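You operate a simulated robot arm through the tools that you are given. There is no shell and no other tool. Be economical: measure what you need, move in short steps, check, and stop when the job is done.

Carry out the task below with a simulated robot arm. There is one attempt and no reset: what you move stays moved.

JOB
Clear the clipped take, turn the orange gain down to 2, disarm the blue input and press REC.
Fine: REC comes last and stays running.
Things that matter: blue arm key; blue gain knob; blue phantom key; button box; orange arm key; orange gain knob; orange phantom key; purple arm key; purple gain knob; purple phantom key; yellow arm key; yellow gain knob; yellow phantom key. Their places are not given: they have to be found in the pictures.

The check looks at the end state, three seconds after you hand in, the way a careful person would. Anything else that was tipped, shoved, dropped, spilled or broken makes it a failure.

ROBOT AND FRAMES
A 6-joint arm with a two-finger parallel gripper, fixed in place. Base frame: the origin is at the foot of the arm, x ahead of it, y to its left, z up. Lengths are in mm, angles in degrees, forces in N, time in s.
With the tool pointing down near the work surface it reaches from about 440 to 860 mm from the base axis. Its first joint turns from -115.0 to 115.0 degrees. Payload 4.2 kg.
The tool frame sits at the grasp point between the pads (the TCP): z along the fingers, y along the line on which they close. The tips reach 23 mm beyond it. The gripper opens to 94 mm. The fingers are 38 mm wide and 10 mm thick; the gripper's body (54 by 96 mm) begins 39 mm behind the TCP.
Orientation is that of the tool frame in the base frame, as [roll, pitch, yaw] about the fixed x, y, z axes, in that order (R = Rz(yaw) Ry(pitch) Rx(roll)). With the fingers straight down and closing along the base's y, the tool's x points along the base's -x, its y along +y and its z along -z.

CONTROLS
- The arm moves only by the tool drive_tool. Its argument "series" is one flat list of numbers, 7 for each row, row after row: the finger opening in m, from 0 to 0.094, then the shift along the tool's x, y, z in m, then the turn, a rotation vector about the tool's x, y, z in rad. In form: [jaw, tx, ty, tz, rx, ry, rz, jaw, tx, ty, tz, rx, ry, rz, ...]. A call has 1 to 12 rows; each row is the pose to reach, as a shift and turn from the pose commanded when the call began, along the tool's axes at that moment. Rows are played at 5 a second. More than 50 mm and 8.6 degrees between two rows, or a gripper value outside its range, and nothing of the call is played. A pose out of reach is approached as far as the arm can. The call stops where the force on the tool passes 40 N (or 10 N more than at its start, if that is more) or the arm is blocked; 0.2 s more then pass. Each finger travels about 108 mm/s and halts on what it meets, pressing with about 30 N; the grip force reading is that of the motor and also rises with nothing between the fingers. The clock runs only during rows and for 0.2 s after the last one: add rows that repeat a pose to give the fingers time. The reply holds the time, the measured pose of the TCP, the force on the tool along the base axes, the opening and the grip force, in the units named above and with some noise, with the torque about the TCP (base axes, N m) and any sound that the robot's microphone picked up.
- Cameras (640 x 400 px; columns grow to the right, rows downward): "scene" is fixed at [49.1, 649, 1162.6]; the picture's right is [-0.73, -0.68, 0.00], its down [-0.27, 0.29, -0.92] and it looks along [0.63, -0.67, -0.39] (base axes); focal length 263 px, centre (320, 200). "wrist" rides on the gripper at [86, 16, -75] in the tool frame; the picture's right is [-0.18, 0.98, 0.00], its down [-0.58, -0.11, -0.81] and it looks along [-0.79, -0.15, 0.59] (tool axes); focal length 243 px, centre (320, 200).
- snapshot(camera): a new picture of that camera. The clock stands still meanwhile.
- raise_lower(by): slides the trunk up (or, below 0, down) by that many mm; the arm rides with it, the base frame stays. It gives what a move gives, with no picture.
- pixel_to_xyz(camera, pixels): there is no depth. For up to 12 entries [column, row, z] of the newest picture of that camera ("zoom" is the newest enlarged one), the place [x, y] in the base frame at which the ray of that pixel passes the height z, good to about 3 mm. The clock stands still meanwhile.
- zoom(camera, box): a new picture of the part [left, top, right, bottom] of that camera's present view, enlarged. The clock stands still meanwhile.
- job_done(): hands the job in; it is judged then, once.

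Keep the steps short. Do not move on a guess: measure, check each grasp and each placing, and mend mistakes. In all there are 80 turns and 38 pictures (those below and enlarged ones count). Leave the gripper open and the arm clear of the work at the hand-in unless told otherwise, and finish with a single line.

The tools are called after "Call:" by a JSON object that holds its "op" and its "data". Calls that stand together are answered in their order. drive_tool: Moves the arm, as the interface text tells. Its arguments: {"type":"object","properties":{"series":{"type":"array","items":{"type":"number"}}},"required":["series"]} The other tools are called the same way: raise_lower (by) slides the trunk up or down; snapshot (camera) takes a picture; pixel_to_xyz (camera, pixels) gives the place at which the rays of pixels pass given heights; zoom (camera, box) takes an enlarged picture of a part of a camera's view; job_done () hands the job in.

At the start:

```text
t: 0.0
ee_pos: [529.8, 288.0, 1136.3]
orientation: [-180.0, -0.1, -179.9]
contact_force: [-0.5, 0.2, 0.1]
wrist_torque: [0.03, 0.01, 0.03]
gripper_width: 94.0
grip_force: 0.0
trunk travel left (down, up): [-675.0, 315.0]
```

scene: 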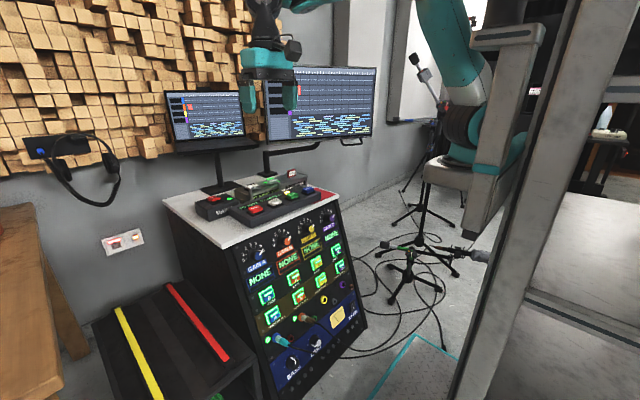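
wrist: 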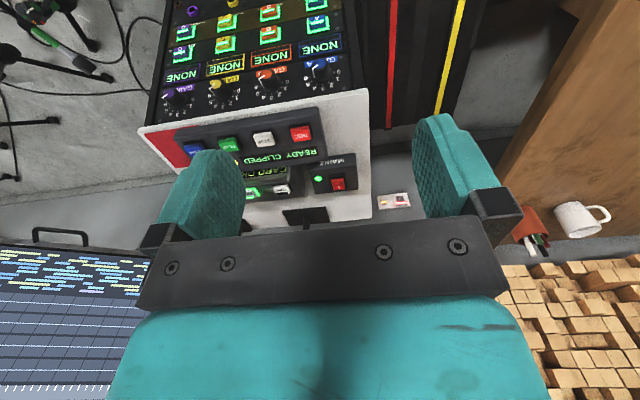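

I see a rack with a sloped front panel (four channel columns) and a button box on top. I'll enlarge both views to read the details.

Call:
{"op": "zoom", "data": {"camera": "scene", "box": [190, 160, 370, 280]}}

Call:
{"op": "zoom", "data": {"camera": "scene", "box": [230, 250, 380, 390]}}

Call:
{"op": "zoom", "data": {"camera": "wrist", "box": [130, 0, 400, 220]}}

```text
3.33 times, centred on (280, 220) of scene
```

zoom: 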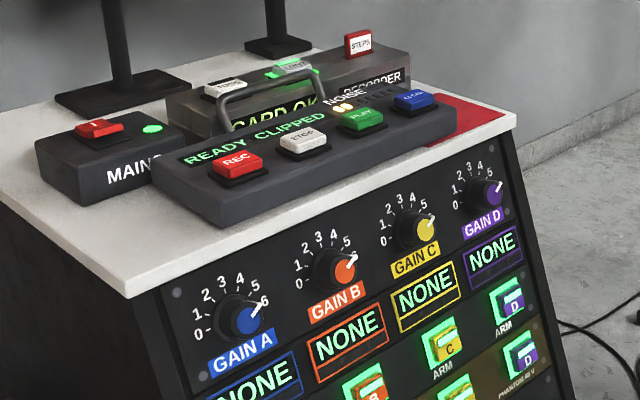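

```text
2.86 times, centred on (305, 320) of scene
```

zoom: 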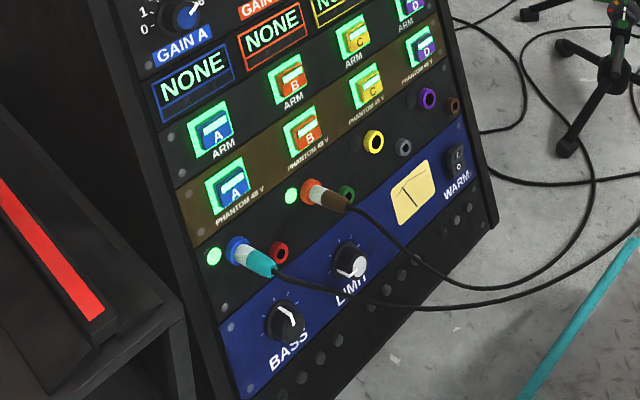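

```text
1.82 times, centred on (265, 110) of wrist
```

zoom: 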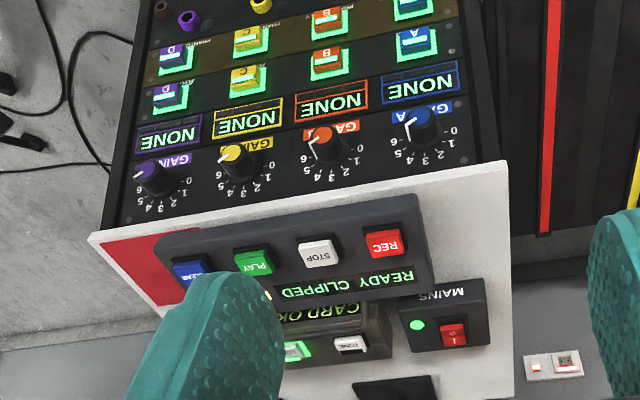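

I read the keys: REC (red), STOP (white), PLAY (green), CLEAR (blue), and the display shows "READY CLIPPED". I'll triangulate REC, CLEAR, and the orange and blue knobs from both cameras.

Call:
{"op": "pixel_to_xyz", "data": {"camera": "scene", "pixels": [[255.1, 208.6, 700], [255.1, 208.6, 800], [308.5, 189.5, 700], [308.5, 189.5, 800], [285, 240, 600], [285, 240, 700], [255.5, 256, 600], [255.5, 256, 700], [228.5, 249, 700], [228.5, 249, 800]]}}

Call:
{"op": "pixel_to_xyz", "data": {"camera": "wrist", "pixels": [[299.6, 132, 700], [299.6, 132, 800], [193.5, 149, 700], [193.5, 149, 800], [265, 79, 600], [265, 79, 700], [320, 70, 600], [320, 70, 700], [369, 88, 700], [369, 88, 800]]}}

```text
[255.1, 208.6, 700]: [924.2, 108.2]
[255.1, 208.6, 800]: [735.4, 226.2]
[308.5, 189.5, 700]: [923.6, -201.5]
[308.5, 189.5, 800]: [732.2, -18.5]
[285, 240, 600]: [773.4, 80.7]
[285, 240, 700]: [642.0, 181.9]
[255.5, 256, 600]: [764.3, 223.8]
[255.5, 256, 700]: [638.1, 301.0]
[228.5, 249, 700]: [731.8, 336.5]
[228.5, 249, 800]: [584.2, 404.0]
```

```text
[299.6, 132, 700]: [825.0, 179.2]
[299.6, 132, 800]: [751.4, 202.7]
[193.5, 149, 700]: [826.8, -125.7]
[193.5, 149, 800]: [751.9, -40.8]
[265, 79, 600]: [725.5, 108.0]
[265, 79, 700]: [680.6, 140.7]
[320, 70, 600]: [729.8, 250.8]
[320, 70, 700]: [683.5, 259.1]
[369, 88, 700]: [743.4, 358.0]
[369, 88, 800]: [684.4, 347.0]
```

Next I'll triangulate the blue arm key and other panel points to get the slope of the front panel.

Call:
{"op": "pixel_to_xyz", "data": {"camera": "scene", "pixels": [[267.5, 294.8, 500], [267.5, 294.8, 600], [318, 263.3, 500], [318, 263.3, 600], [300.5, 303, 400], [300.5, 303, 500]]}}

Call:
{"op": "pixel_to_xyz", "data": {"camera": "wrist", "pixels": [[317.2, 23.2, 500], [317.2, 23.2, 600], [224.9, 43, 500], [224.9, 43, 600], [270.5, 11, 400], [270.5, 11, 500]]}}

```text
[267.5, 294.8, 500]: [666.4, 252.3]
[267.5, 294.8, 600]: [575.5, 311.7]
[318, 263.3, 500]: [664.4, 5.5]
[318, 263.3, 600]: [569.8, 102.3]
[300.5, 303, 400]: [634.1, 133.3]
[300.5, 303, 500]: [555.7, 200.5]
```

```text
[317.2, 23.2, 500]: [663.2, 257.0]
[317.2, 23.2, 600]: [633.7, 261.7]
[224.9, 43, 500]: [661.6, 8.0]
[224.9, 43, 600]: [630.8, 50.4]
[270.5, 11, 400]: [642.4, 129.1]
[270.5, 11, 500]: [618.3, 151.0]
```

The estimates are REC (762,205,786), CLEAR (765,-52,783), orange knob (701,131,655) and blue arm key (662,255,505). The panel leans back. I'll lower the trunk 250 mm, which moves the tool straight down through free space.

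Call:
{"op": "raise_lower", "data": {"by": -250}}

```text
t: 2.6
ee_pos: [528.7, 288.3, 886.9]
orientation: [-179.8, 0.1, -180.0]
contact_force: [0.2, -0.1, -0.9]
wrist_torque: [0.0, 0.0, 0.03]
gripper_width: 94.3
grip_force: 0.1
trunk travel left (down, up): [-425.0, 565.0]
```

The tool is now at z 887. With the jaws closing, I'll move level towards CLEAR, stopping about 75 mm short so I can look.

Call:
{"op": "drive_tool", "data": {"series": [0.0, -0.02, -0.0425, 0, 0, 0, 0, 0.0, -0.04, -0.085, 0, 0, 0, 0, 0.0, -0.06, -0.1275, 0, 0, 0, 0, 0.0, -0.08, -0.17, 0, 0, 0, 0, 0.0, -0.1, -0.2125, 0, 0, 0, 0, 0.0, -0.12, -0.255, 0, 0, 0, 0, 0.0, -0.14, -0.2975, 0, 0, 0, 0, 0.0, -0.16, -0.34, 0, 0, 0, 0, 0.0, -0.16, -0.34, 0, 0, 0, 0]}}

Call:
{"op": "snapshot", "data": {"camera": "wrist"}}

Call:
{"op": "snapshot", "data": {"camera": "scene"}}

```text
t: 4.6
ee_pos: [689.7, -56.8, 886.1]
orientation: [-179.9, 0.0, -180.0]
contact_force: [-0.5, 0.3, 0.7]
wrist_torque: [0.01, 0.02, 0.03]
gripper_width: 0.0
grip_force: 30.1
trunk travel left (down, up): [-425.0, 565.0]
```

```text
32 pictures are left
```

wrist: 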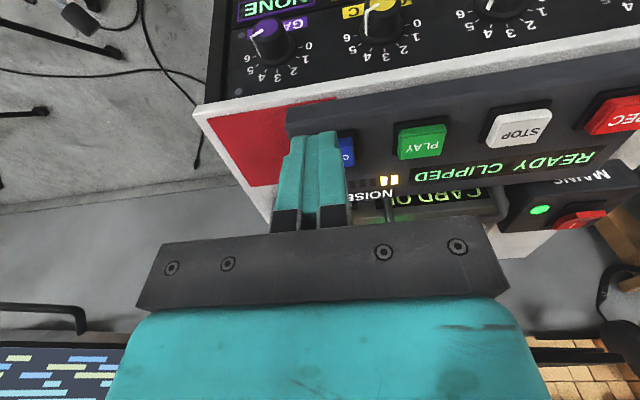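

```text
31 pictures are left
```

scene: 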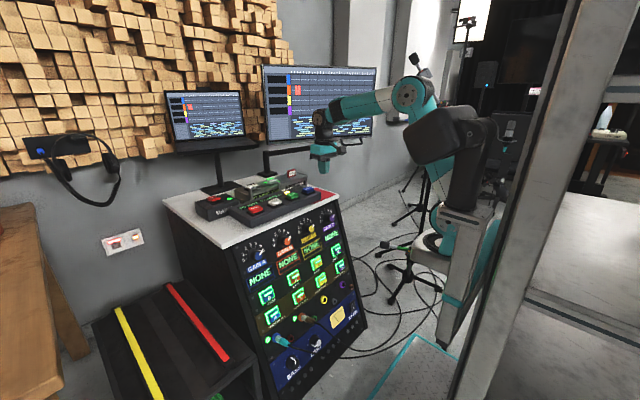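

The fingers hide most of CLEAR, whose right edge shows at about (347,152). I'll measure PLAY (422,141), STOP (520,128), REC (613,116) and the visible edge of CLEAR at z=783.

Call:
{"op": "pixel_to_xyz", "data": {"camera": "wrist", "pixels": [[422, 141, 783], [520, 128, 783], [613, 116, 783], [354, 150, 783], [398, 144, 783], [446, 138, 783], [422, 128, 783], [422, 156, 783], [422, 141, 775]]}}

Call:
{"op": "pixel_to_xyz", "data": {"camera": "scene", "pixels": [[255.1, 208.6, 783], [308.5, 189.5, 783], [255.1, 208.6, 775], [308.5, 189.5, 775]]}}

```text
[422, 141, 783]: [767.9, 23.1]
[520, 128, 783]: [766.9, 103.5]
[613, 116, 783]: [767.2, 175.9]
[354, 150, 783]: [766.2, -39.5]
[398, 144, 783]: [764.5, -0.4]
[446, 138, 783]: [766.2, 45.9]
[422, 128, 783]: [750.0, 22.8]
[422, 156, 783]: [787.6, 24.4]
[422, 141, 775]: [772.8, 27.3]
```

```text
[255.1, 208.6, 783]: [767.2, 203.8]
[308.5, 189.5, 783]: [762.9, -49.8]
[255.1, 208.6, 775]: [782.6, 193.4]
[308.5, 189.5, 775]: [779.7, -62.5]
```

I take CLEAR to be at about (772,-58) with its top at z 765–785. I'll move over it, stop with the fingertips at about z 805, and check.

Call:
{"op": "drive_tool", "data": {"series": [0.0, -0.041, -0.0005, 0, 0, 0, 0, 0.0, -0.082, -0.001, 0, 0, 0, 0, 0.0, -0.082, -0.001, 0.03, 0, 0, 0, 0.0, -0.082, -0.001, 0.058, 0, 0, 0, 0.0, -0.082, -0.001, 0.058, 0, 0, 0]}}

Call:
{"op": "zoom", "data": {"camera": "scene", "box": [220, 140, 355, 230]}}

Call:
{"op": "snapshot", "data": {"camera": "wrist"}}

```text
t: 5.8
ee_pos: [769.6, -53.7, 825.8]
orientation: [180.0, 0.0, 180.0]
contact_force: [-0.1, 0.1, -0.1]
wrist_torque: [-0.04, -0.02, 0.01]
gripper_width: 0.0
grip_force: 30.4
trunk travel left (down, up): [-425.0, 565.0]
```

```text
4.44 times, centred on (288, 185) of scene
```

zoom: 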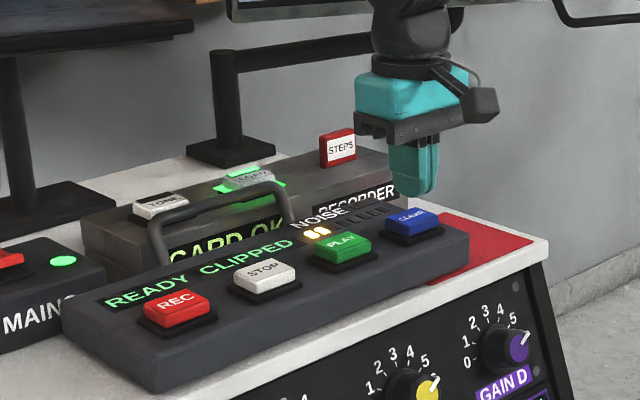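

```text
29 pictures are left
```

wrist: 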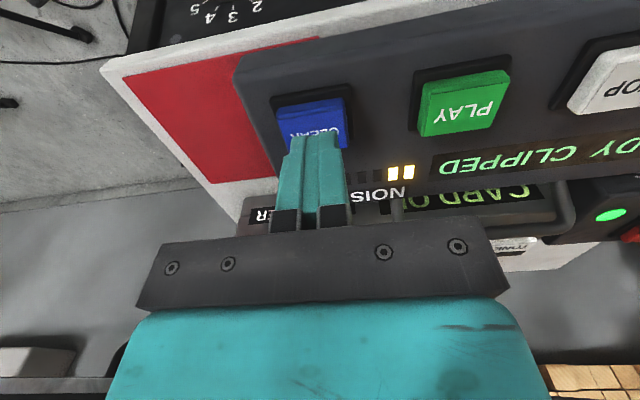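

I'm roughly over CLEAR. I'll measure the key tops from this close view: PLAY's centre (465,104), its near and far edges, and CLEAR's near edge (310,102).

Call:
{"op": "pixel_to_xyz", "data": {"camera": "wrist", "pixels": [[465, 104, 775], [430, 85, 775], [507, 73, 775], [497, 127, 775], [421, 137, 775], [277, 108, 775], [344, 98, 775], [318, 130, 775], [320, 102, 765], [465, 104, 765], [610, 85, 775], [610, 85, 765]]}}

Call:
{"op": "pixel_to_xyz", "data": {"camera": "zoom", "pixels": [[412, 220, 775], [341, 243, 775], [262, 274, 775], [176, 305, 775], [412, 220, 785], [341, 243, 785], [262, 274, 785], [176, 305, 785]]}}

```text
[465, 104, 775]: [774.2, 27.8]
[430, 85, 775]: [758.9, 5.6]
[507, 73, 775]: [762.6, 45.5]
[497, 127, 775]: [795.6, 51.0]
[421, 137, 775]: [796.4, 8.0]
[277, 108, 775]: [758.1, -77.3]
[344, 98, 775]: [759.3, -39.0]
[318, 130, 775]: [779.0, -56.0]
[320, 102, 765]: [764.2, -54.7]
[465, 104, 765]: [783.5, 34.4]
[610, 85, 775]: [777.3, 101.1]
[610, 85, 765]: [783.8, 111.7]
```

```text
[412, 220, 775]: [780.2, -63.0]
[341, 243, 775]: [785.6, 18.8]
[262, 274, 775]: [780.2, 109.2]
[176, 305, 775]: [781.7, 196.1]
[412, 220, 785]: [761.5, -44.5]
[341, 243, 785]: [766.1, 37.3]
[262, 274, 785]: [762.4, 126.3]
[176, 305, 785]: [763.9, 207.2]
```

The key tops are at z ≈ 777, with CLEAR centred at (777,-58). I'll correct by +7 mm in x and -4 mm in y, then go down slowly to about 4 mm of press.

Call:
{"op": "drive_tool", "data": {"series": [0.0, -0.007, -0.004, 0.0, 0, 0, 0, 0.0, -0.007, -0.004, 0.012, 0, 0, 0, 0.0, -0.007, -0.004, 0.02, 0, 0, 0, 0.0, -0.007, -0.004, 0.023, 0, 0, 0, 0.0, -0.007, -0.004, 0.025, 0, 0, 0, 0.0, -0.007, -0.004, 0.027, 0, 0, 0, 0.0, -0.007, -0.004, 0.029, 0, 0, 0]}}

```text
t: 7.4
ee_pos: [779.7, -58.6, 799.7]
orientation: [179.9, 0.1, 180.0]
contact_force: [-1.3, 0.9, 2.4]
wrist_torque: [-0.03, 0.01, -0.03]
gripper_width: 0.0
grip_force: 29.9
trunk travel left (down, up): [-425.0, 565.0]
heard: click
```

I heard a click with light contact. I'll lift off and read the display.

Call:
{"op": "drive_tool", "data": {"series": [0.0, 0, 0, -0.01, 0, 0, 0, 0.0, 0, 0, -0.04, 0, 0, 0, 0.0, 0.02, 0, -0.08, 0, 0, 0]}}

Call:
{"op": "zoom", "data": {"camera": "scene", "box": [220, 140, 355, 230]}}

```text
t: 8.2
ee_pos: [759.7, -58.0, 879.3]
orientation: [-180.0, 0.0, 180.0]
contact_force: [0.3, 0.3, 0.3]
wrist_torque: [-0.02, 0.02, 0.01]
gripper_width: 0.1
grip_force: 30.1
trunk travel left (down, up): [-425.0, 565.0]
```

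```text
4.44 times, centred on (288, 185) of scene
```

zoom: 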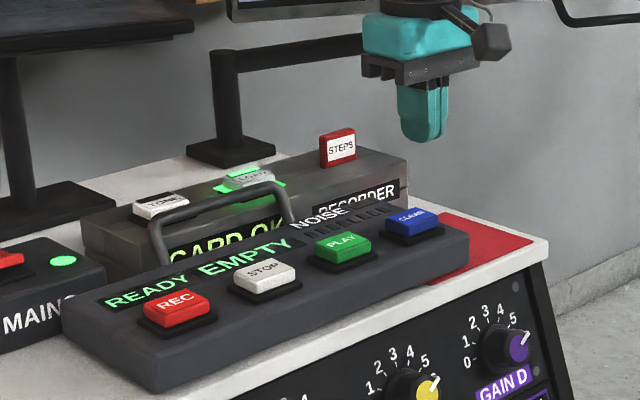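

The display now reads "READY EMPTY", so the clip is cleared. Next I'll back off to about (560,131) in front of the panel, with the tool still pointing down.

Call:
{"op": "drive_tool", "data": {"series": [0.0, 0.04, 0.02, 0, 0, 0, 0, 0.0, 0.075, 0.055, 0, 0, 0, 0, 0.0, 0.11, 0.09, 0, 0, 0, 0, 0.0, 0.145, 0.125, 0, 0, 0, 0, 0.0, 0.175, 0.16, 0, 0, 0, 0, 0.0, 0.2, 0.189, 0, 0, 0, 0]}}

Call:
{"op": "drive_tool", "data": {"series": [0.0, 0, 0, 0, 0, -0.14, 0, 0.0, 0, 0, 0, 0, -0.28, 0, 0.0, 0, 0, 0, 0, -0.42, 0, 0.0, 0, 0, 0, 0, -0.56, 0, 0.0, 0, 0, 0, 0, -0.7, 0, 0.0, 0, 0, 0, 0, -0.84, 0, 0.0, 0, 0, 0, 0, -0.98, 0, 0.0, 0, 0, 0, 0, -1.12, 0, 0.0, 0, 0, 0, 0, -1.26, 0, 0.0, 0, 0, 0, 0, -1.26, 0]}}

Call:
{"op": "snapshot", "data": {"camera": "scene"}}

```text
t: 9.6
ee_pos: [559.0, 134.2, 877.7]
orientation: [180.0, 0.0, 179.8]
contact_force: [-0.1, 0.3, -0.1]
wrist_torque: [0.03, 0.0, 0.0]
gripper_width: 0.0
grip_force: 29.8
trunk travel left (down, up): [-425.0, 565.0]
```

```text
t: 11.8
ee_pos: [557.8, 133.8, 879.4]
orientation: [179.9, 72.4, 179.8]
contact_force: [-0.4, -0.3, -0.1]
wrist_torque: [0.0, 0.0, 0.02]
gripper_width: 0.0
grip_force: 30.4
trunk travel left (down, up): [-425.0, 565.0]
```

```text
27 pictures are left
```

scene: 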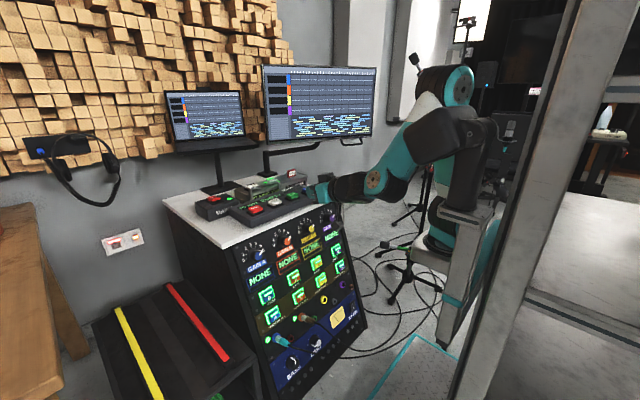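

The pose holds at a 72° pitch. I'll lower the trunk 225 mm so the tool faces the knob row; the fingertips are at x≈580 and the knobs at x≈700.

Call:
{"op": "raise_lower", "data": {"by": -225}}

Call:
{"op": "snapshot", "data": {"camera": "wrist"}}

Call:
{"op": "zoom", "data": {"camera": "scene", "box": [230, 200, 365, 290]}}

```text
t: 14.2
ee_pos: [558.3, 133.6, 655.1]
orientation: [-180.0, 72.1, 180.0]
contact_force: [0.9, -0.1, 0.1]
wrist_torque: [0.03, 0.0, 0.01]
gripper_width: 0.1
grip_force: 30.0
trunk travel left (down, up): [-200.0, 790.0]
```

```text
26 pictures are left
```

wrist: 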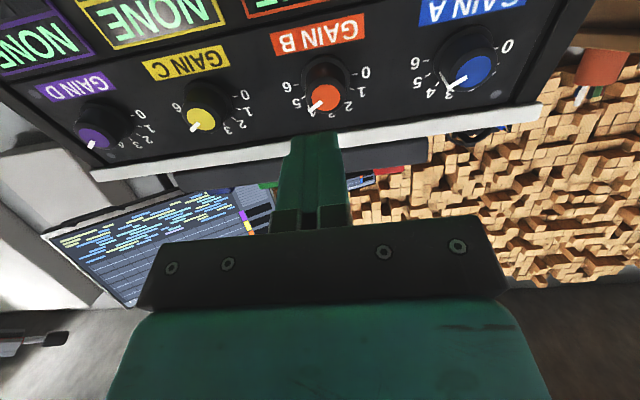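

```text
4.44 times, centred on (298, 245) of scene
```

zoom: 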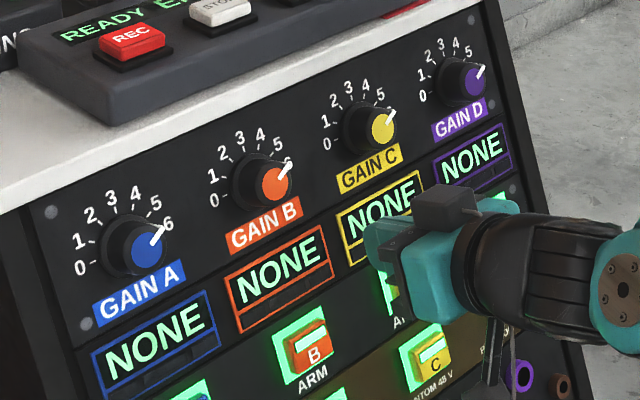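

The scale is seen obliquely here because the knobs stand proud. I'll swing the tool back to pointing down in front of the panel, around (585,150,605), so the wrist camera sees the orange dial nearly square on.

Call:
{"op": "drive_tool", "data": {"series": [0.0, 0.004, 0.002, 0.004, 0, 0.14, 0, 0.0, 0.008, 0.004, 0.008, 0, 0.28, 0, 0.0, 0.012, 0.006, 0.012, 0, 0.42, 0, 0.0, 0.016, 0.008, 0.016, 0, 0.56, 0, 0.0, 0.02, 0.01, 0.02, 0, 0.7, 0, 0.0, 0.025, 0.012, 0.025, 0, 0.84, 0, 0.0, 0.03, 0.014, 0.03, 0, 0.98, 0, 0.0, 0.035, 0.015, 0.035, 0, 1.12, 0, 0.0, 0.039, 0.016, 0.041, 0, 1.26, 0, 0.0, 0.039, 0.016, 0.041, 0, 1.26, 0]}}

Call:
{"op": "snapshot", "data": {"camera": "wrist"}}

```text
t: 16.4
ee_pos: [585.2, 148.7, 605.9]
orientation: [-180.0, -0.1, -179.9]
contact_force: [-0.1, 1.0, 1.4]
wrist_torque: [0.0, -0.01, 0.02]
gripper_width: 0.0
grip_force: 29.8
trunk travel left (down, up): [-200.0, 790.0]
```

```text
24 pictures are left
```

wrist: 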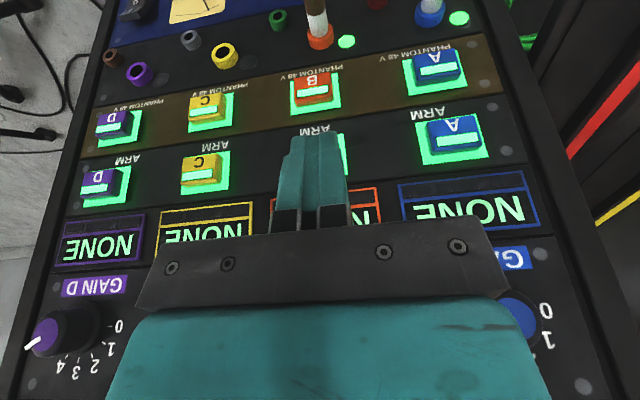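

The wrist camera's down is up in the world, so I need a pitch of about 48° instead. First I'll record rays from this picture to panel features (the blue ARM key at (457,137), its glow corners, and the blue NONE frame corners) for triangulation.

Call:
{"op": "pixel_to_xyz", "data": {"camera": "wrist", "pixels": [[457, 137, 500], [457, 137, 540], [397, 184, 560], [397, 184, 600], [524, 171, 560], [524, 171, 600], [545, 310, 640], [545, 310, 680], [119, 327, 640], [119, 327, 680], [437, 66, 380], [437, 66, 420]]}}

Call:
{"op": "drive_tool", "data": {"series": [0.0, -0.005, 0.001, -0.03, 0, -0.14, 0, 0.0, -0.01, 0.002, -0.06, 0, -0.28, 0, 0.0, -0.016, 0.003, -0.09, 0, -0.42, 0, 0.0, -0.022, 0.004, -0.115, 0, -0.56, 0, 0.0, -0.03, 0.005, -0.121, 0, -0.7, 0, 0.0, -0.037, 0.006, -0.121, 0, -0.838, 0, 0.0, -0.037, 0.006, -0.121, 0, -0.838, 0]}}

Call:
{"op": "snapshot", "data": {"camera": "wrist"}}

```text
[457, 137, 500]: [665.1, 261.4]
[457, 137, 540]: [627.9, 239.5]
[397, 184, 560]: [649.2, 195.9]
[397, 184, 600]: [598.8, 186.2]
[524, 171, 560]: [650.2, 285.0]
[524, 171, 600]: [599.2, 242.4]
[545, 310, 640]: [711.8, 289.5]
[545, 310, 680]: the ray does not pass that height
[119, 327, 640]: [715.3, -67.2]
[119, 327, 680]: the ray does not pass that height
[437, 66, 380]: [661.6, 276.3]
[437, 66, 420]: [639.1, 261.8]
```

```text
t: 18.0
ee_pos: [620.2, 155.8, 727.4]
orientation: [180.0, 48.1, -180.0]
contact_force: [0.2, 0.4, 0.2]
wrist_torque: [0.03, 0.01, 0.0]
gripper_width: 0.1
grip_force: 29.8
trunk travel left (down, up): [-200.0, 790.0]
```

```text
23 pictures are left
```

wrist: 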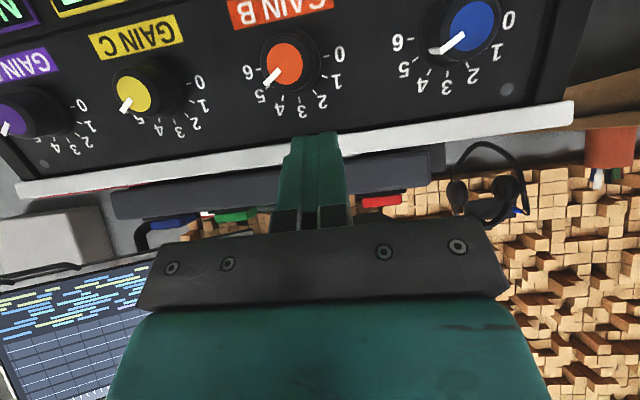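

Now the dials are clear. I'll enlarge the orange one.

Call:
{"op": "zoom", "data": {"camera": "wrist", "box": [226, 5, 370, 125]}}

Call:
{"op": "pixel_to_xyz", "data": {"camera": "wrist", "pixels": [[508, 22, 620], [508, 22, 660], [82, 105, 640], [82, 105, 660]]}}

```text
3.33 times, centred on (298, 65) of wrist
```

zoom: 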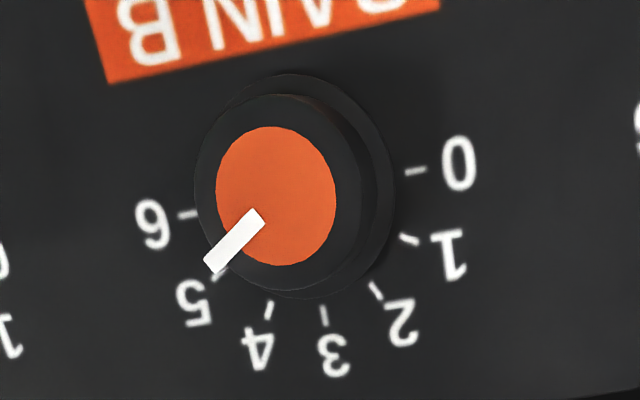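

```text
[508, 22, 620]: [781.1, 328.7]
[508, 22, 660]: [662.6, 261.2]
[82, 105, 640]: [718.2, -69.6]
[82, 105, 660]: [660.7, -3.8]
```

The scale runs half a circle, 0 on the left to 6 on the right, about 30° per step, and the pointer is at about 4.8–5. Triangulation puts the panel at about (728,·,637) with an 18.5° lean. Next I'll take rays for the orange cap centre and dial centre.

Call:
{"op": "pixel_to_xyz", "data": {"camera": "zoom", "pixels": [[302, 192, 640], [302, 192, 660], [275, 195, 640], [275, 195, 660], [216, 190, 655], [336, 197, 655], [195, 195, 650], [365, 195, 650], [415, 170, 640], [415, 170, 650], [188, 215, 640], [188, 215, 650]]}}

```text
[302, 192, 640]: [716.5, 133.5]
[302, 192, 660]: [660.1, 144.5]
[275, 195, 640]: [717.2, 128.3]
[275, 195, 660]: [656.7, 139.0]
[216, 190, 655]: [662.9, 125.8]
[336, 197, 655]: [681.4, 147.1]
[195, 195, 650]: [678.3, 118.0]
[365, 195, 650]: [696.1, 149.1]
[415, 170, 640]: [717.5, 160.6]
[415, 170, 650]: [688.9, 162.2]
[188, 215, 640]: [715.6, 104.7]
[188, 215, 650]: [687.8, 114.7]
```

The orange knob axis is at (727.6,130.7,636) on the panel, and the cap is about 27 mm proud. I'll pitch to 71.5° and place the TCP 91 mm out along the axis at (641,131,665), opening the jaws to 70 mm.

Call:
{"op": "drive_tool", "data": {"series": [0.07, 0.008, -0.006, 0.014, 0, -0.102, 0, 0.07, 0.016, -0.012, 0.029, 0, -0.204, 0, 0.07, 0.024, -0.018, 0.043, 0, -0.306, 0, 0.07, 0.0328, -0.025, 0.0577, 0, -0.408, 0, 0.07, 0.0328, -0.025, 0.0577, 0, -0.408, 0]}}

Call:
{"op": "snapshot", "data": {"camera": "wrist"}}

```text
t: 19.2
ee_pos: [643.6, 131.4, 664.1]
orientation: [180.0, 71.5, -179.9]
contact_force: [0.3, -0.3, -0.6]
wrist_torque: [0.01, -0.03, -0.02]
gripper_width: 70.0
grip_force: 0.1
trunk travel left (down, up): [-200.0, 790.0]
```

```text
21 pictures are left
```

wrist: 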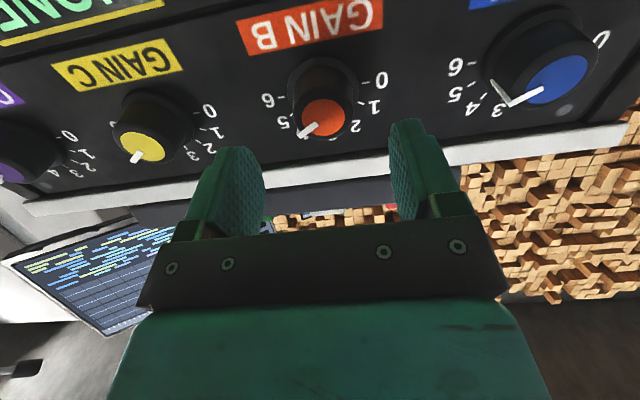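

The fingers straddle the orange knob's column. I'll turn the gripper +45° about its axis here so there's room for the −90° turn.

Call:
{"op": "drive_tool", "data": {"series": [0.07, 0, 0, 0, 0, 0, 0.131, 0.07, 0, 0, 0, 0, 0, 0.262, 0.07, 0, 0, 0, 0, 0, 0.393, 0.07, 0, 0, 0, 0, 0, 0.524, 0.07, 0, 0, 0, 0, 0, 0.655, 0.07, 0, 0, 0, 0, 0, 0.785, 0.07, 0, 0, 0, 0, 0, 0.785]}}

Call:
{"op": "snapshot", "data": {"camera": "wrist"}}

Call:
{"op": "zoom", "data": {"camera": "scene", "box": [230, 200, 365, 290]}}

```text
t: 20.8
ee_pos: [644.0, 131.0, 664.4]
orientation: [115.5, 42.0, 107.6]
contact_force: [-0.3, 0.2, -1.0]
wrist_torque: [0.03, 0.03, 0.0]
gripper_width: 70.0
grip_force: 0.0
trunk travel left (down, up): [-200.0, 790.0]
```

```text
20 pictures are left
```

wrist: 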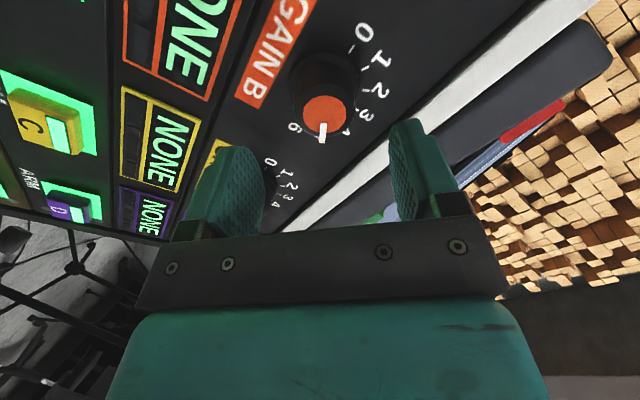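

```text
4.44 times, centred on (298, 245) of scene
```

zoom: 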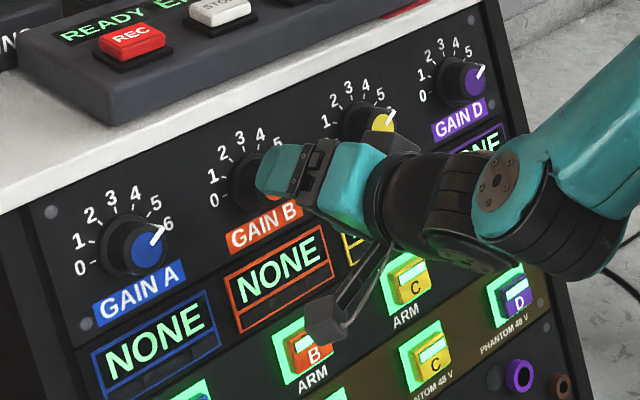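

The alignment is good, with the knob still central between the fingers. I'll advance 58 mm along the tool axis in short steps; the force guard will stop any contact.

Call:
{"op": "drive_tool", "data": {"series": [0.07, 0, 0, 0.015, 0, 0, 0, 0.07, 0, 0, 0.03, 0, 0, 0, 0.07, 0, 0, 0.042, 0, 0, 0, 0.07, 0, 0, 0.05, 0, 0, 0, 0.07, 0, 0, 0.055, 0, 0, 0, 0.07, 0, 0, 0.058, 0, 0, 0, 0.07, 0, 0, 0.058, 0, 0, 0]}}

Call:
{"op": "snapshot", "data": {"camera": "wrist"}}

```text
t: 22.4
ee_pos: [699.1, 130.9, 643.5]
orientation: [115.6, 42.0, 107.7]
contact_force: [0.2, 0.6, 0.5]
wrist_torque: [-0.01, -0.04, -0.02]
gripper_width: 69.9
grip_force: 0.0
trunk travel left (down, up): [-200.0, 790.0]
```

```text
18 pictures are left
```

wrist: 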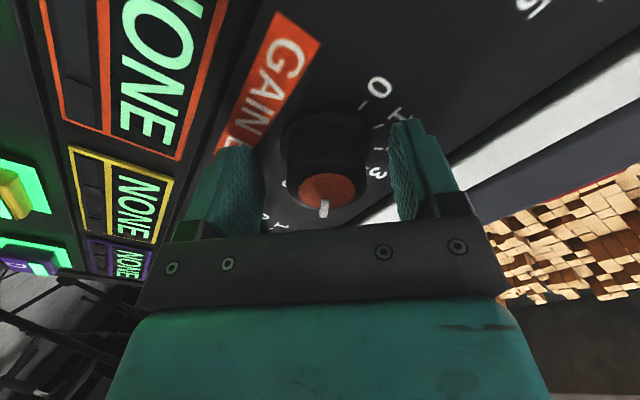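

The knob is centred between the pads and there's no contact force. I'll close on it.

Call:
{"op": "drive_tool", "data": {"series": [0.05, 0, 0, 0, 0, 0, 0, 0.03, 0, 0, 0, 0, 0, 0, 0.02, 0, 0, 0, 0, 0, 0, 0.02, 0, 0, 0, 0, 0, 0]}}

```text
t: 23.4
ee_pos: [698.6, 132.2, 646.1]
orientation: [115.0, 41.9, 107.4]
contact_force: [23.7, 20.8, 17.8]
wrist_torque: [-0.1, 0.99, -0.15]
gripper_width: 38.6
grip_force: 44.8
trunk travel left (down, up): [-200.0, 790.0]
```

The pads closed at 38.6 mm, but with about 32 N along tool y: the knob sits roughly 3 mm to the +y side. I'll shift the tool 3 mm along its +y to relieve that.

Call:
{"op": "drive_tool", "data": {"series": [0.025, 0, 0.0015, 0, 0, 0, 0, 0.025, 0, 0.003, 0, 0, 0, 0, 0.025, 0, 0.003, 0, 0, 0, 0]}}

```text
t: 24.2
ee_pos: [699.1, 132.4, 646.1]
orientation: [115.5, 42.1, 107.7]
contact_force: [16.5, 16.9, 8.8]
wrist_torque: [-0.32, -0.04, -0.9]
gripper_width: 38.7
grip_force: 45.1
trunk travel left (down, up): [-200.0, 790.0]
```

The position now matches the knob centre but some force remains. I'll release and re-close at this centre to relax it.

Call:
{"op": "drive_tool", "data": {"series": [0.055, 0, 0, 0, 0, 0, 0, 0.055, 0, 0, 0, 0, 0, 0]}}

Call:
{"op": "drive_tool", "data": {"series": [0.03, 0, 0, 0, 0, 0, 0, 0.03, 0, 0, 0, 0, 0, 0, 0.03, 0, 0, 0, 0, 0, 0]}}

```text
t: 24.8
ee_pos: [699.3, 133.2, 646.1]
orientation: [115.6, 42.1, 107.9]
contact_force: [-0.1, 0.7, -0.1]
wrist_torque: [0.02, 0.04, -0.03]
gripper_width: 54.8
grip_force: 0.0
trunk travel left (down, up): [-200.0, 790.0]
```

```text
t: 25.6
ee_pos: [699.1, 132.7, 645.6]
orientation: [115.4, 42.1, 107.7]
contact_force: [2.5, 3.2, 3.5]
wrist_torque: [-0.15, 0.96, -0.47]
gripper_width: 38.6
grip_force: 45.2
trunk travel left (down, up): [-200.0, 790.0]
```

The side forces are now small. I'll turn the knob counter-clockwise (negative about tool z), 45° first.

Call:
{"op": "drive_tool", "data": {"series": [0.03, 0, 0, 0, 0, 0, -0.1, 0.03, 0, 0, 0, 0, 0, -0.2, 0.03, 0, 0, 0, 0, 0, -0.3, 0.03, 0, 0, 0, 0, 0, -0.4, 0.03, 0, 0, 0, 0, 0, -0.5, 0.03, 0, 0, 0, 0, 0, -0.6, 0.03, 0, 0, 0, 0, 0, -0.7, 0.03, 0, 0, 0, 0, 0, -0.785, 0.03, 0, 0, 0, 0, 0, -0.785]}}

Call:
{"op": "snapshot", "data": {"camera": "wrist"}}

```text
t: 27.6
ee_pos: [698.8, 132.0, 646.0]
orientation: [-179.5, 71.2, -179.7]
contact_force: [-26.0, -13.3, -4.2]
wrist_torque: [0.07, -0.96, 0.17]
gripper_width: 38.5
grip_force: 44.6
trunk travel left (down, up): [-200.0, 790.0]
```

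```text
17 pictures are left
```

wrist: 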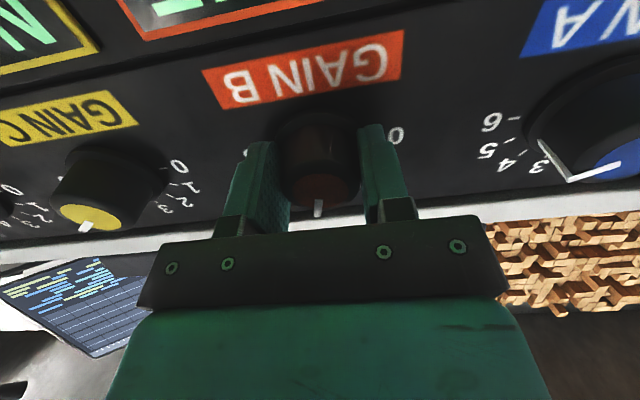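

The pointer turned with the gripper and now reads about 3.5. Some side force has built up. I'll relieve it (1.3 mm towards -y, 1 mm back) and turn a further 44°.

Call:
{"op": "drive_tool", "data": {"series": [0.03, 0, -0.0013, -0.001, 0, 0, 0, 0.03, 0, -0.0013, -0.001, 0, 0, -0.1, 0.03, 0, -0.0013, -0.001, 0, 0, -0.2, 0.03, 0, -0.0013, -0.001, 0, 0, -0.3, 0.03, 0, -0.0013, -0.001, 0, 0, -0.4, 0.03, 0, -0.0013, -0.001, 0, 0, -0.5, 0.03, 0, -0.0013, -0.001, 0, 0, -0.6, 0.03, 0, -0.0013, -0.001, 0, 0, -0.7, 0.03, 0, -0.0013, -0.001, 0, 0, -0.77, 0.03, 0, -0.0013, -0.001, 0, 0, -0.77]}}

```text
t: 29.8
ee_pos: [698.0, 132.4, 646.6]
orientation: [-115.7, 42.9, -108.2]
contact_force: [38.6, 5.5, 0.8]
wrist_torque: [0.38, 0.47, 1.03]
gripper_width: 38.5
grip_force: 45.3
trunk travel left (down, up): [-200.0, 790.0]
```

The turn is complete. I'll open the jaws straight away and back out 60 mm along the axis, then check the pointer.

Call:
{"op": "drive_tool", "data": {"series": [0.07, 0, 0, 0, 0, 0, 0, 0.07, 0, 0, 0, 0, 0, 0, 0.07, 0, 0, -0.02, 0, 0, 0, 0.07, 0, 0, -0.05, 0, 0, 0, 0.07, 0, 0, -0.075, 0, 0, 0]}}

Call:
{"op": "zoom", "data": {"camera": "wrist", "box": [200, 0, 440, 150]}}

Call:
{"op": "zoom", "data": {"camera": "scene", "box": [230, 200, 365, 290]}}

```text
t: 31.0
ee_pos: [628.6, 131.9, 669.1]
orientation: [-115.9, 43.0, -108.4]
contact_force: [0.4, 0.9, 0.8]
wrist_torque: [0.01, 0.01, 0.0]
gripper_width: 70.0
grip_force: 0.0
trunk travel left (down, up): [-200.0, 790.0]
```

```text
2.67 times, centred on (320, 75) of wrist
```

zoom: 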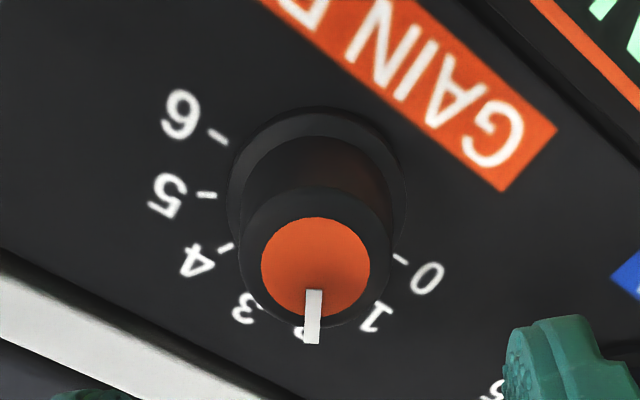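

```text
4.44 times, centred on (298, 245) of scene
```

zoom: 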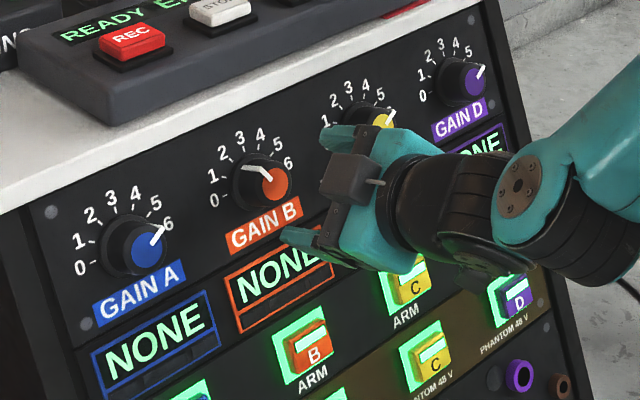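

The pointer looks near 2. For an exact reading I'll untwist the gripper and return to the square-on viewing pose.

Call:
{"op": "drive_tool", "data": {"series": [0.07, 0, 0, 0, 0, 0, 0.13, 0.07, 0, 0, 0, 0, 0, 0.26, 0.07, 0, 0, 0, 0, 0, 0.39, 0.07, 0, 0, 0, 0, 0, 0.52, 0.07, 0, 0, 0, 0, 0, 0.65, 0.07, 0, 0, 0, 0, 0, 0.77, 0.07, 0, 0, 0, 0, 0, 0.77]}}

Call:
{"op": "drive_tool", "data": {"series": [0.07, -0.013, 0.005, -0.006, 0, 0.102, 0, 0.07, -0.026, 0.01, -0.013, 0, 0.204, 0, 0.07, -0.039, 0.015, -0.019, 0, 0.306, 0, 0.07, -0.0525, 0.02, -0.0265, 0, 0.408, 0, 0.07, -0.0525, 0.02, -0.0265, 0, 0.408, 0]}}

Call:
{"op": "zoom", "data": {"camera": "wrist", "box": [226, 5, 370, 125]}}

```text
t: 32.6
ee_pos: [627.1, 131.0, 670.7]
orientation: [179.8, 71.4, 179.8]
contact_force: [0.4, 0.2, -0.1]
wrist_torque: [0.01, 0.01, -0.01]
gripper_width: 70.3
grip_force: 0.0
trunk travel left (down, up): [-200.0, 790.0]
```

```text
t: 33.8
ee_pos: [618.3, 153.7, 730.3]
orientation: [180.0, 47.9, -180.0]
contact_force: [0.6, -0.4, -0.4]
wrist_torque: [-0.02, 0.0, 0.0]
gripper_width: 70.1
grip_force: 0.1
trunk travel left (down, up): [-200.0, 790.0]
```

```text
3.33 times, centred on (298, 65) of wrist
```

zoom: 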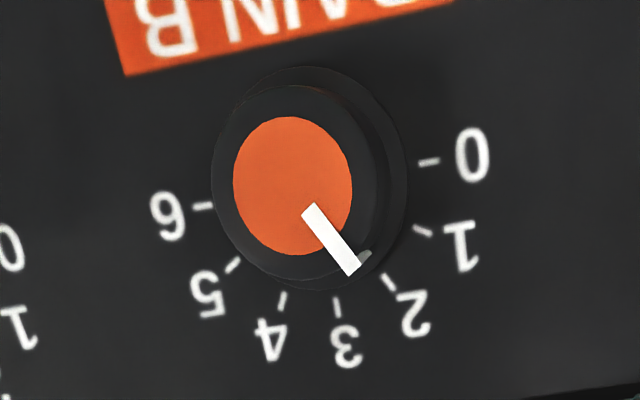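

The pointer is in line with tick 2 (I compute about 2.03), so the knob is done. Next is the blue ARM key. I'll back off to x≈565, y≈258, close the jaws, pitch along the panel normal, then lower the trunk 190 mm.

Call:
{"op": "drive_tool", "data": {"series": [0.0, 0.009, 0.026, -0.01, 0, -0.102, 0, 0.0, 0.018, 0.052, -0.02, 0, -0.204, 0, 0.0, 0.027, 0.078, -0.03, 0, -0.306, 0, 0.0, 0.036, 0.104, -0.04, 0, -0.408, 0, 0.0, 0.036, 0.104, -0.04, 0, -0.408, 0]}}

Call:
{"op": "raise_lower", "data": {"by": -190}}

Call:
{"op": "snapshot", "data": {"camera": "wrist"}}

```text
t: 35.0
ee_pos: [564.9, 255.2, 729.3]
orientation: [179.9, 71.5, 179.9]
contact_force: [0.7, -0.6, 0.8]
wrist_torque: [-0.01, 0.02, 0.01]
gripper_width: 0.2
grip_force: 30.4
trunk travel left (down, up): [-200.0, 790.0]
```

```text
t: 37.0
ee_pos: [564.3, 254.6, 538.9]
orientation: [-180.0, 71.4, 179.9]
contact_force: [0.4, 0.4, -0.4]
wrist_torque: [-0.01, 0.05, 0.03]
gripper_width: 0.1
grip_force: 29.7
trunk travel left (down, up): [-10.0, 980.0]
```

```text
13 pictures are left
```

wrist: 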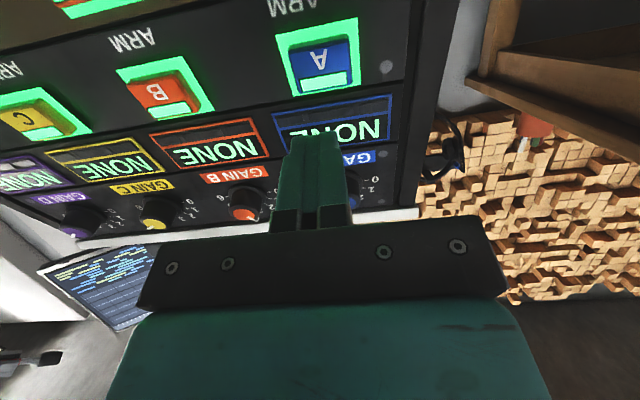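

The blue ARM key's cap centre is at about (322,64). I'll take its ray to combine with the earlier one.

Call:
{"op": "pixel_to_xyz", "data": {"camera": "wrist", "pixels": [[322, 64, 490], [322, 64, 510], [295, 46, 500], [347, 38, 500], [301, 90, 505], [353, 84, 505]]}}

```text
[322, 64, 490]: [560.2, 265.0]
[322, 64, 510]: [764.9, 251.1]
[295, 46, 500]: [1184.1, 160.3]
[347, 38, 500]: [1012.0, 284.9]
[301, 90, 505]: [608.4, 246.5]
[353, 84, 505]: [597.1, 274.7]
```

The cap is at about (665,258.5,500). I'll align (5 mm along tool x, 4 mm along tool y) and approach along the normal, with fine steps near contact.

Call:
{"op": "drive_tool", "data": {"series": [0.0, 0.005, 0.004, 0.02, 0, 0, 0, 0.0, 0.005, 0.004, 0.045, 0, 0, 0, 0.0, 0.005, 0.004, 0.065, 0, 0, 0, 0.0, 0.005, 0.004, 0.075, 0, 0, 0, 0.0, 0.005, 0.004, 0.079, 0, 0, 0, 0.0, 0.005, 0.004, 0.081, 0, 0, 0, 0.0, 0.005, 0.004, 0.083, 0, 0, 0, 0.0, 0.005, 0.004, 0.0845, 0, 0, 0]}}

```text
t: 38.8
ee_pos: [643.1, 259.4, 508.7]
orientation: [179.7, 71.5, 179.7]
contact_force: [-15.4, -1.3, 9.7]
wrist_torque: [-0.02, 0.24, -0.02]
gripper_width: 0.0
grip_force: 30.1
trunk travel left (down, up): [-10.0, 980.0]
heard: click
```

A click was heard. I'll back out along the normal and check the key.

Call:
{"op": "drive_tool", "data": {"series": [0.0, 0, 0, -0.01, 0, 0, 0, 0.0, 0, 0, -0.04, 0, 0, 0, 0.0, 0, 0, -0.08, 0, 0, 0, 0.0, 0, 0, -0.1, 0, 0, 0]}}

Call:
{"op": "snapshot", "data": {"camera": "wrist"}}

Call:
{"op": "zoom", "data": {"camera": "scene", "box": [230, 210, 380, 340]}}

```text
t: 39.8
ee_pos: [552.0, 254.1, 539.3]
orientation: [179.7, 71.3, 178.8]
contact_force: [0.3, 0.3, 0.2]
wrist_torque: [-0.01, -0.02, 0.0]
gripper_width: 0.1
grip_force: 30.4
trunk travel left (down, up): [-10.0, 980.0]
```

```text
12 pictures are left
```

wrist: 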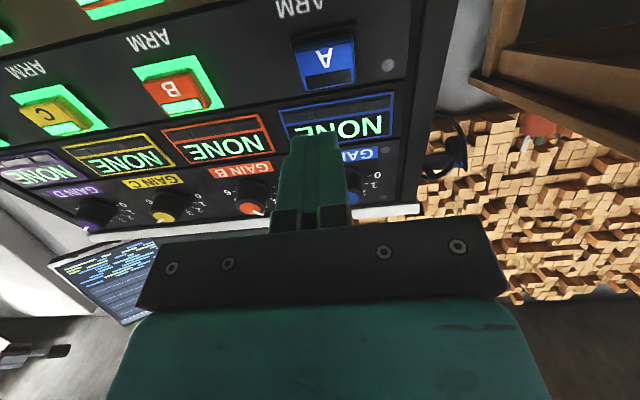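

```text
3.08 times, centred on (305, 275) of scene
```

zoom: 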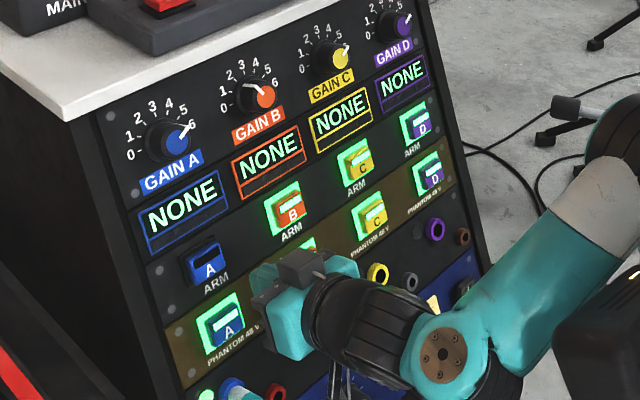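

Blue ARM is dark and everything else is unchanged, with orange still at 2. Now for REC: I'll raise the trunk 415 mm in free space and point the tool down again.

Call:
{"op": "raise_lower", "data": {"by": 415}}

Call:
{"op": "drive_tool", "data": {"series": [0.0, 0, 0, 0, 0, 0.14, 0, 0.0, 0, 0, 0, 0, 0.28, 0, 0.0, 0, 0, 0, 0, 0.42, 0, 0.0, 0, 0, 0, 0, 0.56, 0, 0.0, 0, 0, 0, 0, 0.7, 0, 0.0, 0, 0, 0, 0, 0.84, 0, 0.0, 0, 0, 0, 0, 0.98, 0, 0.0, 0, 0, 0, 0, 1.12, 0, 0.0, 0, 0, 0, 0, 1.248, 0, 0.0, 0, 0, 0, 0, 1.248, 0]}}

```text
refused: 415 is not a number from -400 to 400
```

```text
t: 42.0
ee_pos: [548.5, 258.7, 539.6]
orientation: [179.8, -0.2, 179.9]
contact_force: [0.4, -0.3, 0.3]
wrist_torque: [0.0, -0.02, 0.01]
gripper_width: 0.0
grip_force: 29.9
trunk travel left (down, up): [-10.0, 980.0]
```

The raise was refused because the limit is 400 mm, so the tool rotated down where it was, without contact. I'll raise 345 mm now, to z≈885.

Call:
{"op": "raise_lower", "data": {"by": 345}}

```text
t: 45.4
ee_pos: [547.1, 260.5, 884.7]
orientation: [-180.0, -0.1, 179.9]
contact_force: [0.5, 0.4, -0.1]
wrist_torque: [0.02, -0.02, -0.02]
gripper_width: 0.0
grip_force: 29.9
trunk travel left (down, up): [-355.0, 635.0]
```

Free at z 885. I'll move level to above REC, about (777,196), then down to z≈830.

Call:
{"op": "drive_tool", "data": {"series": [0.0, -0.045, -0.013, 0, 0, 0, 0, 0.0, -0.09, -0.026, 0, 0, 0, 0, 0.0, -0.135, -0.039, 0, 0, 0, 0, 0.0, -0.18, -0.052, 0, 0, 0, 0, 0.0, -0.21, -0.06, 0, 0, 0, 0, 0.0, -0.23, -0.0645, 0, 0, 0, 0, 0.0, -0.23, -0.0645, 0.025, 0, 0, 0, 0.0, -0.23, -0.0645, 0.054, 0, 0, 0, 0.0, -0.23, -0.0645, 0.054, 0, 0, 0]}}

Call:
{"op": "snapshot", "data": {"camera": "wrist"}}

```text
t: 47.4
ee_pos: [773.0, 192.4, 828.2]
orientation: [180.0, 0.0, -180.0]
contact_force: [-1.2, -0.4, -0.4]
wrist_torque: [0.0, -0.01, 0.01]
gripper_width: 0.3
grip_force: 29.9
out of reach, approached as far as the arm can: row 5, 6, 7, 8, 9
trunk travel left (down, up): [-355.0, 635.0]
```

```text
10 pictures are left
```

wrist: 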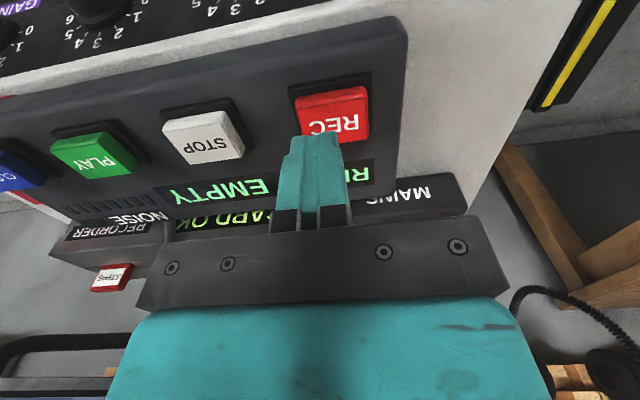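

The arm is at its reach limit (x 773), which may do. I'll measure REC's near edge corners (297,100) and (365,87) and its centre.

Call:
{"op": "pixel_to_xyz", "data": {"camera": "wrist", "pixels": [[297, 100, 777], [365, 87, 777], [370, 137, 777], [335, 116, 777]]}}

```text
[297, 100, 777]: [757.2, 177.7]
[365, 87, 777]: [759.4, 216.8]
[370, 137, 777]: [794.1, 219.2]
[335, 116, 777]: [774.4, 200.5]
```

REC's centre is (776,198). To regain reach, I'll raise the tool 70 mm with the arm, then lower the trunk 70 mm, ending at the same height.

Call:
{"op": "drive_tool", "data": {"series": [0.0, 0, 0, -0.035, 0, 0, 0, 0.0, 0, 0, -0.07, 0, 0, 0]}}

Call:
{"op": "raise_lower", "data": {"by": -70}}

```text
t: 48.0
ee_pos: [756.1, 175.8, 878.4]
orientation: [-180.0, -0.2, 179.9]
contact_force: [-1.5, -0.2, 0.8]
wrist_torque: [0.02, 0.0, 0.02]
gripper_width: 0.0
grip_force: 30.3
out of reach, approached as far as the arm can: row 1, 2
trunk travel left (down, up): [-355.0, 635.0]
```

```text
t: 49.1
ee_pos: [756.1, 176.3, 808.0]
orientation: [180.0, -0.1, 179.9]
contact_force: [0.3, 0.1, -0.1]
wrist_torque: [0.01, -0.02, 0.01]
gripper_width: 0.0
grip_force: 30.3
trunk travel left (down, up): [-285.0, 705.0]
```

The reach got worse, so the trunk should be higher. I'll raise it 200 mm and bring the arm down instead.

Call:
{"op": "raise_lower", "data": {"by": 200}}

Call:
{"op": "drive_tool", "data": {"series": [0.0, 0, 0, 0.04, 0, 0, 0, 0.0, 0, 0, 0.08, 0, 0, 0, 0.0, 0, 0, 0.11, 0, 0, 0, 0.0, 0, 0, 0.11, 0, 0, 0]}}

```text
t: 51.3
ee_pos: [757.8, 175.6, 1008.4]
orientation: [179.9, -0.1, -179.9]
contact_force: [0.1, -0.1, 0.1]
wrist_torque: [-0.02, 0.01, 0.01]
gripper_width: 0.2
grip_force: 30.0
trunk travel left (down, up): [-485.0, 505.0]
```

```text
t: 52.3
ee_pos: [757.0, 176.7, 899.8]
orientation: [-179.9, -0.2, -179.9]
contact_force: [0.3, 0.3, -0.1]
wrist_torque: [-0.01, -0.03, 0.01]
gripper_width: 0.1
grip_force: 29.6
trunk travel left (down, up): [-485.0, 505.0]
```

The commanded and measured poses agree again. I'll shift to (776,198) and come down to z≈830.

Call:
{"op": "drive_tool", "data": {"series": [0.0, -0.0195, 0.0215, 0, 0, 0, 0, 0.0, -0.0195, 0.0215, 0.035, 0, 0, 0, 0.0, -0.0195, 0.0215, 0.07, 0, 0, 0, 0.0, -0.0195, 0.0215, 0.07, 0, 0, 0]}}

```text
t: 53.3
ee_pos: [779.4, 198.7, 829.1]
orientation: [-180.0, -0.1, 180.0]
contact_force: [-0.7, 0.4, 0.7]
wrist_torque: [0.0, 0.03, -0.02]
gripper_width: 0.0
grip_force: 29.9
trunk travel left (down, up): [-485.0, 505.0]
```

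I'm over REC. I'll press slowly down to TCP z≈799.5, where CLEAR clicked.

Call:
{"op": "drive_tool", "data": {"series": [0.0, 0.002, 0, 0.012, 0, 0, 0, 0.0, 0.002, 0, 0.02, 0, 0, 0, 0.0, 0.002, 0, 0.024, 0, 0, 0, 0.0, 0.002, 0, 0.026, 0, 0, 0, 0.0, 0.002, 0, 0.028, 0, 0, 0, 0.0, 0.002, 0, 0.0295, 0, 0, 0]}}

```text
t: 54.7
ee_pos: [771.7, 197.0, 798.8]
orientation: [180.0, -0.1, 180.0]
contact_force: [1.3, -0.2, 1.9]
wrist_torque: [0.0, -0.06, -0.06]
gripper_width: 0.0
grip_force: 29.9
trunk travel left (down, up): [-485.0, 505.0]
heard: click
```

A click. I'll lift straight up, open the jaws well clear, and check.

Call:
{"op": "drive_tool", "data": {"series": [0.0, 0, 0, -0.01, 0, 0, 0, 0.0, 0, 0, -0.04, 0, 0, 0, 0.0, 0.02, 0, -0.08, 0, 0, 0, 0.0, 0.06, 0, -0.1, 0, 0, 0, 0.04, 0.105, 0, -0.11, 0, 0, 0, 0.094, 0.15, 0, -0.11, 0, 0, 0, 0.094, 0.19, 0, -0.11, 0, 0, 0, 0.094, 0.19, 0, -0.11, 0, 0, 0]}}

Call:
{"op": "zoom", "data": {"camera": "scene", "box": [190, 140, 370, 260]}}

Call:
{"op": "zoom", "data": {"camera": "scene", "box": [225, 210, 375, 340]}}

```text
t: 56.5
ee_pos: [579.8, 196.7, 910.5]
orientation: [179.9, -0.1, 179.9]
contact_force: [0.7, 0.5, 0.4]
wrist_torque: [0.0, 0.0, 0.01]
gripper_width: 93.8
grip_force: 0.1
trunk travel left (down, up): [-485.0, 505.0]
```

```text
3.33 times, centred on (280, 200) of scene
```

zoom: 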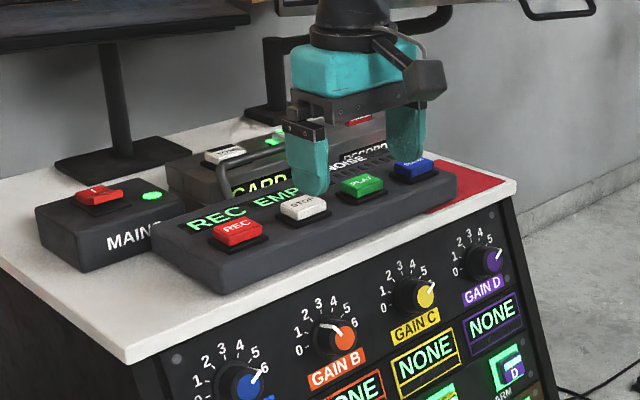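

```text
3.08 times, centred on (300, 275) of scene
```

zoom: 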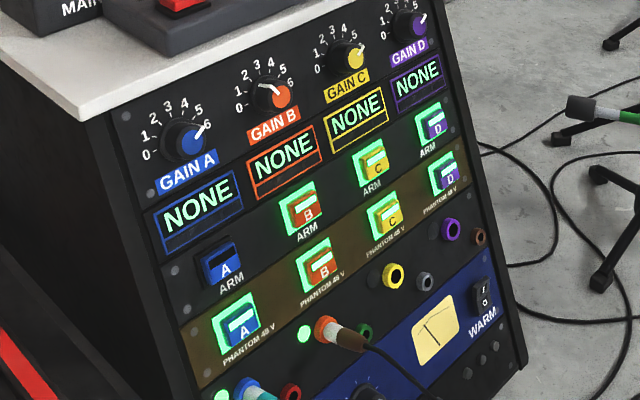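

The display shows REC running. The orange gain is at 2, blue ARM is dark, nothing else has changed, and the arm is clear with the gripper open. I'm handing in.

Call:
{"op": "job_done", "data": {}}

```text
The job is handed in.
```

Clipped take cleared, orange gain at 2, blue input disarmed, and REC pressed last and still running at hand-in.
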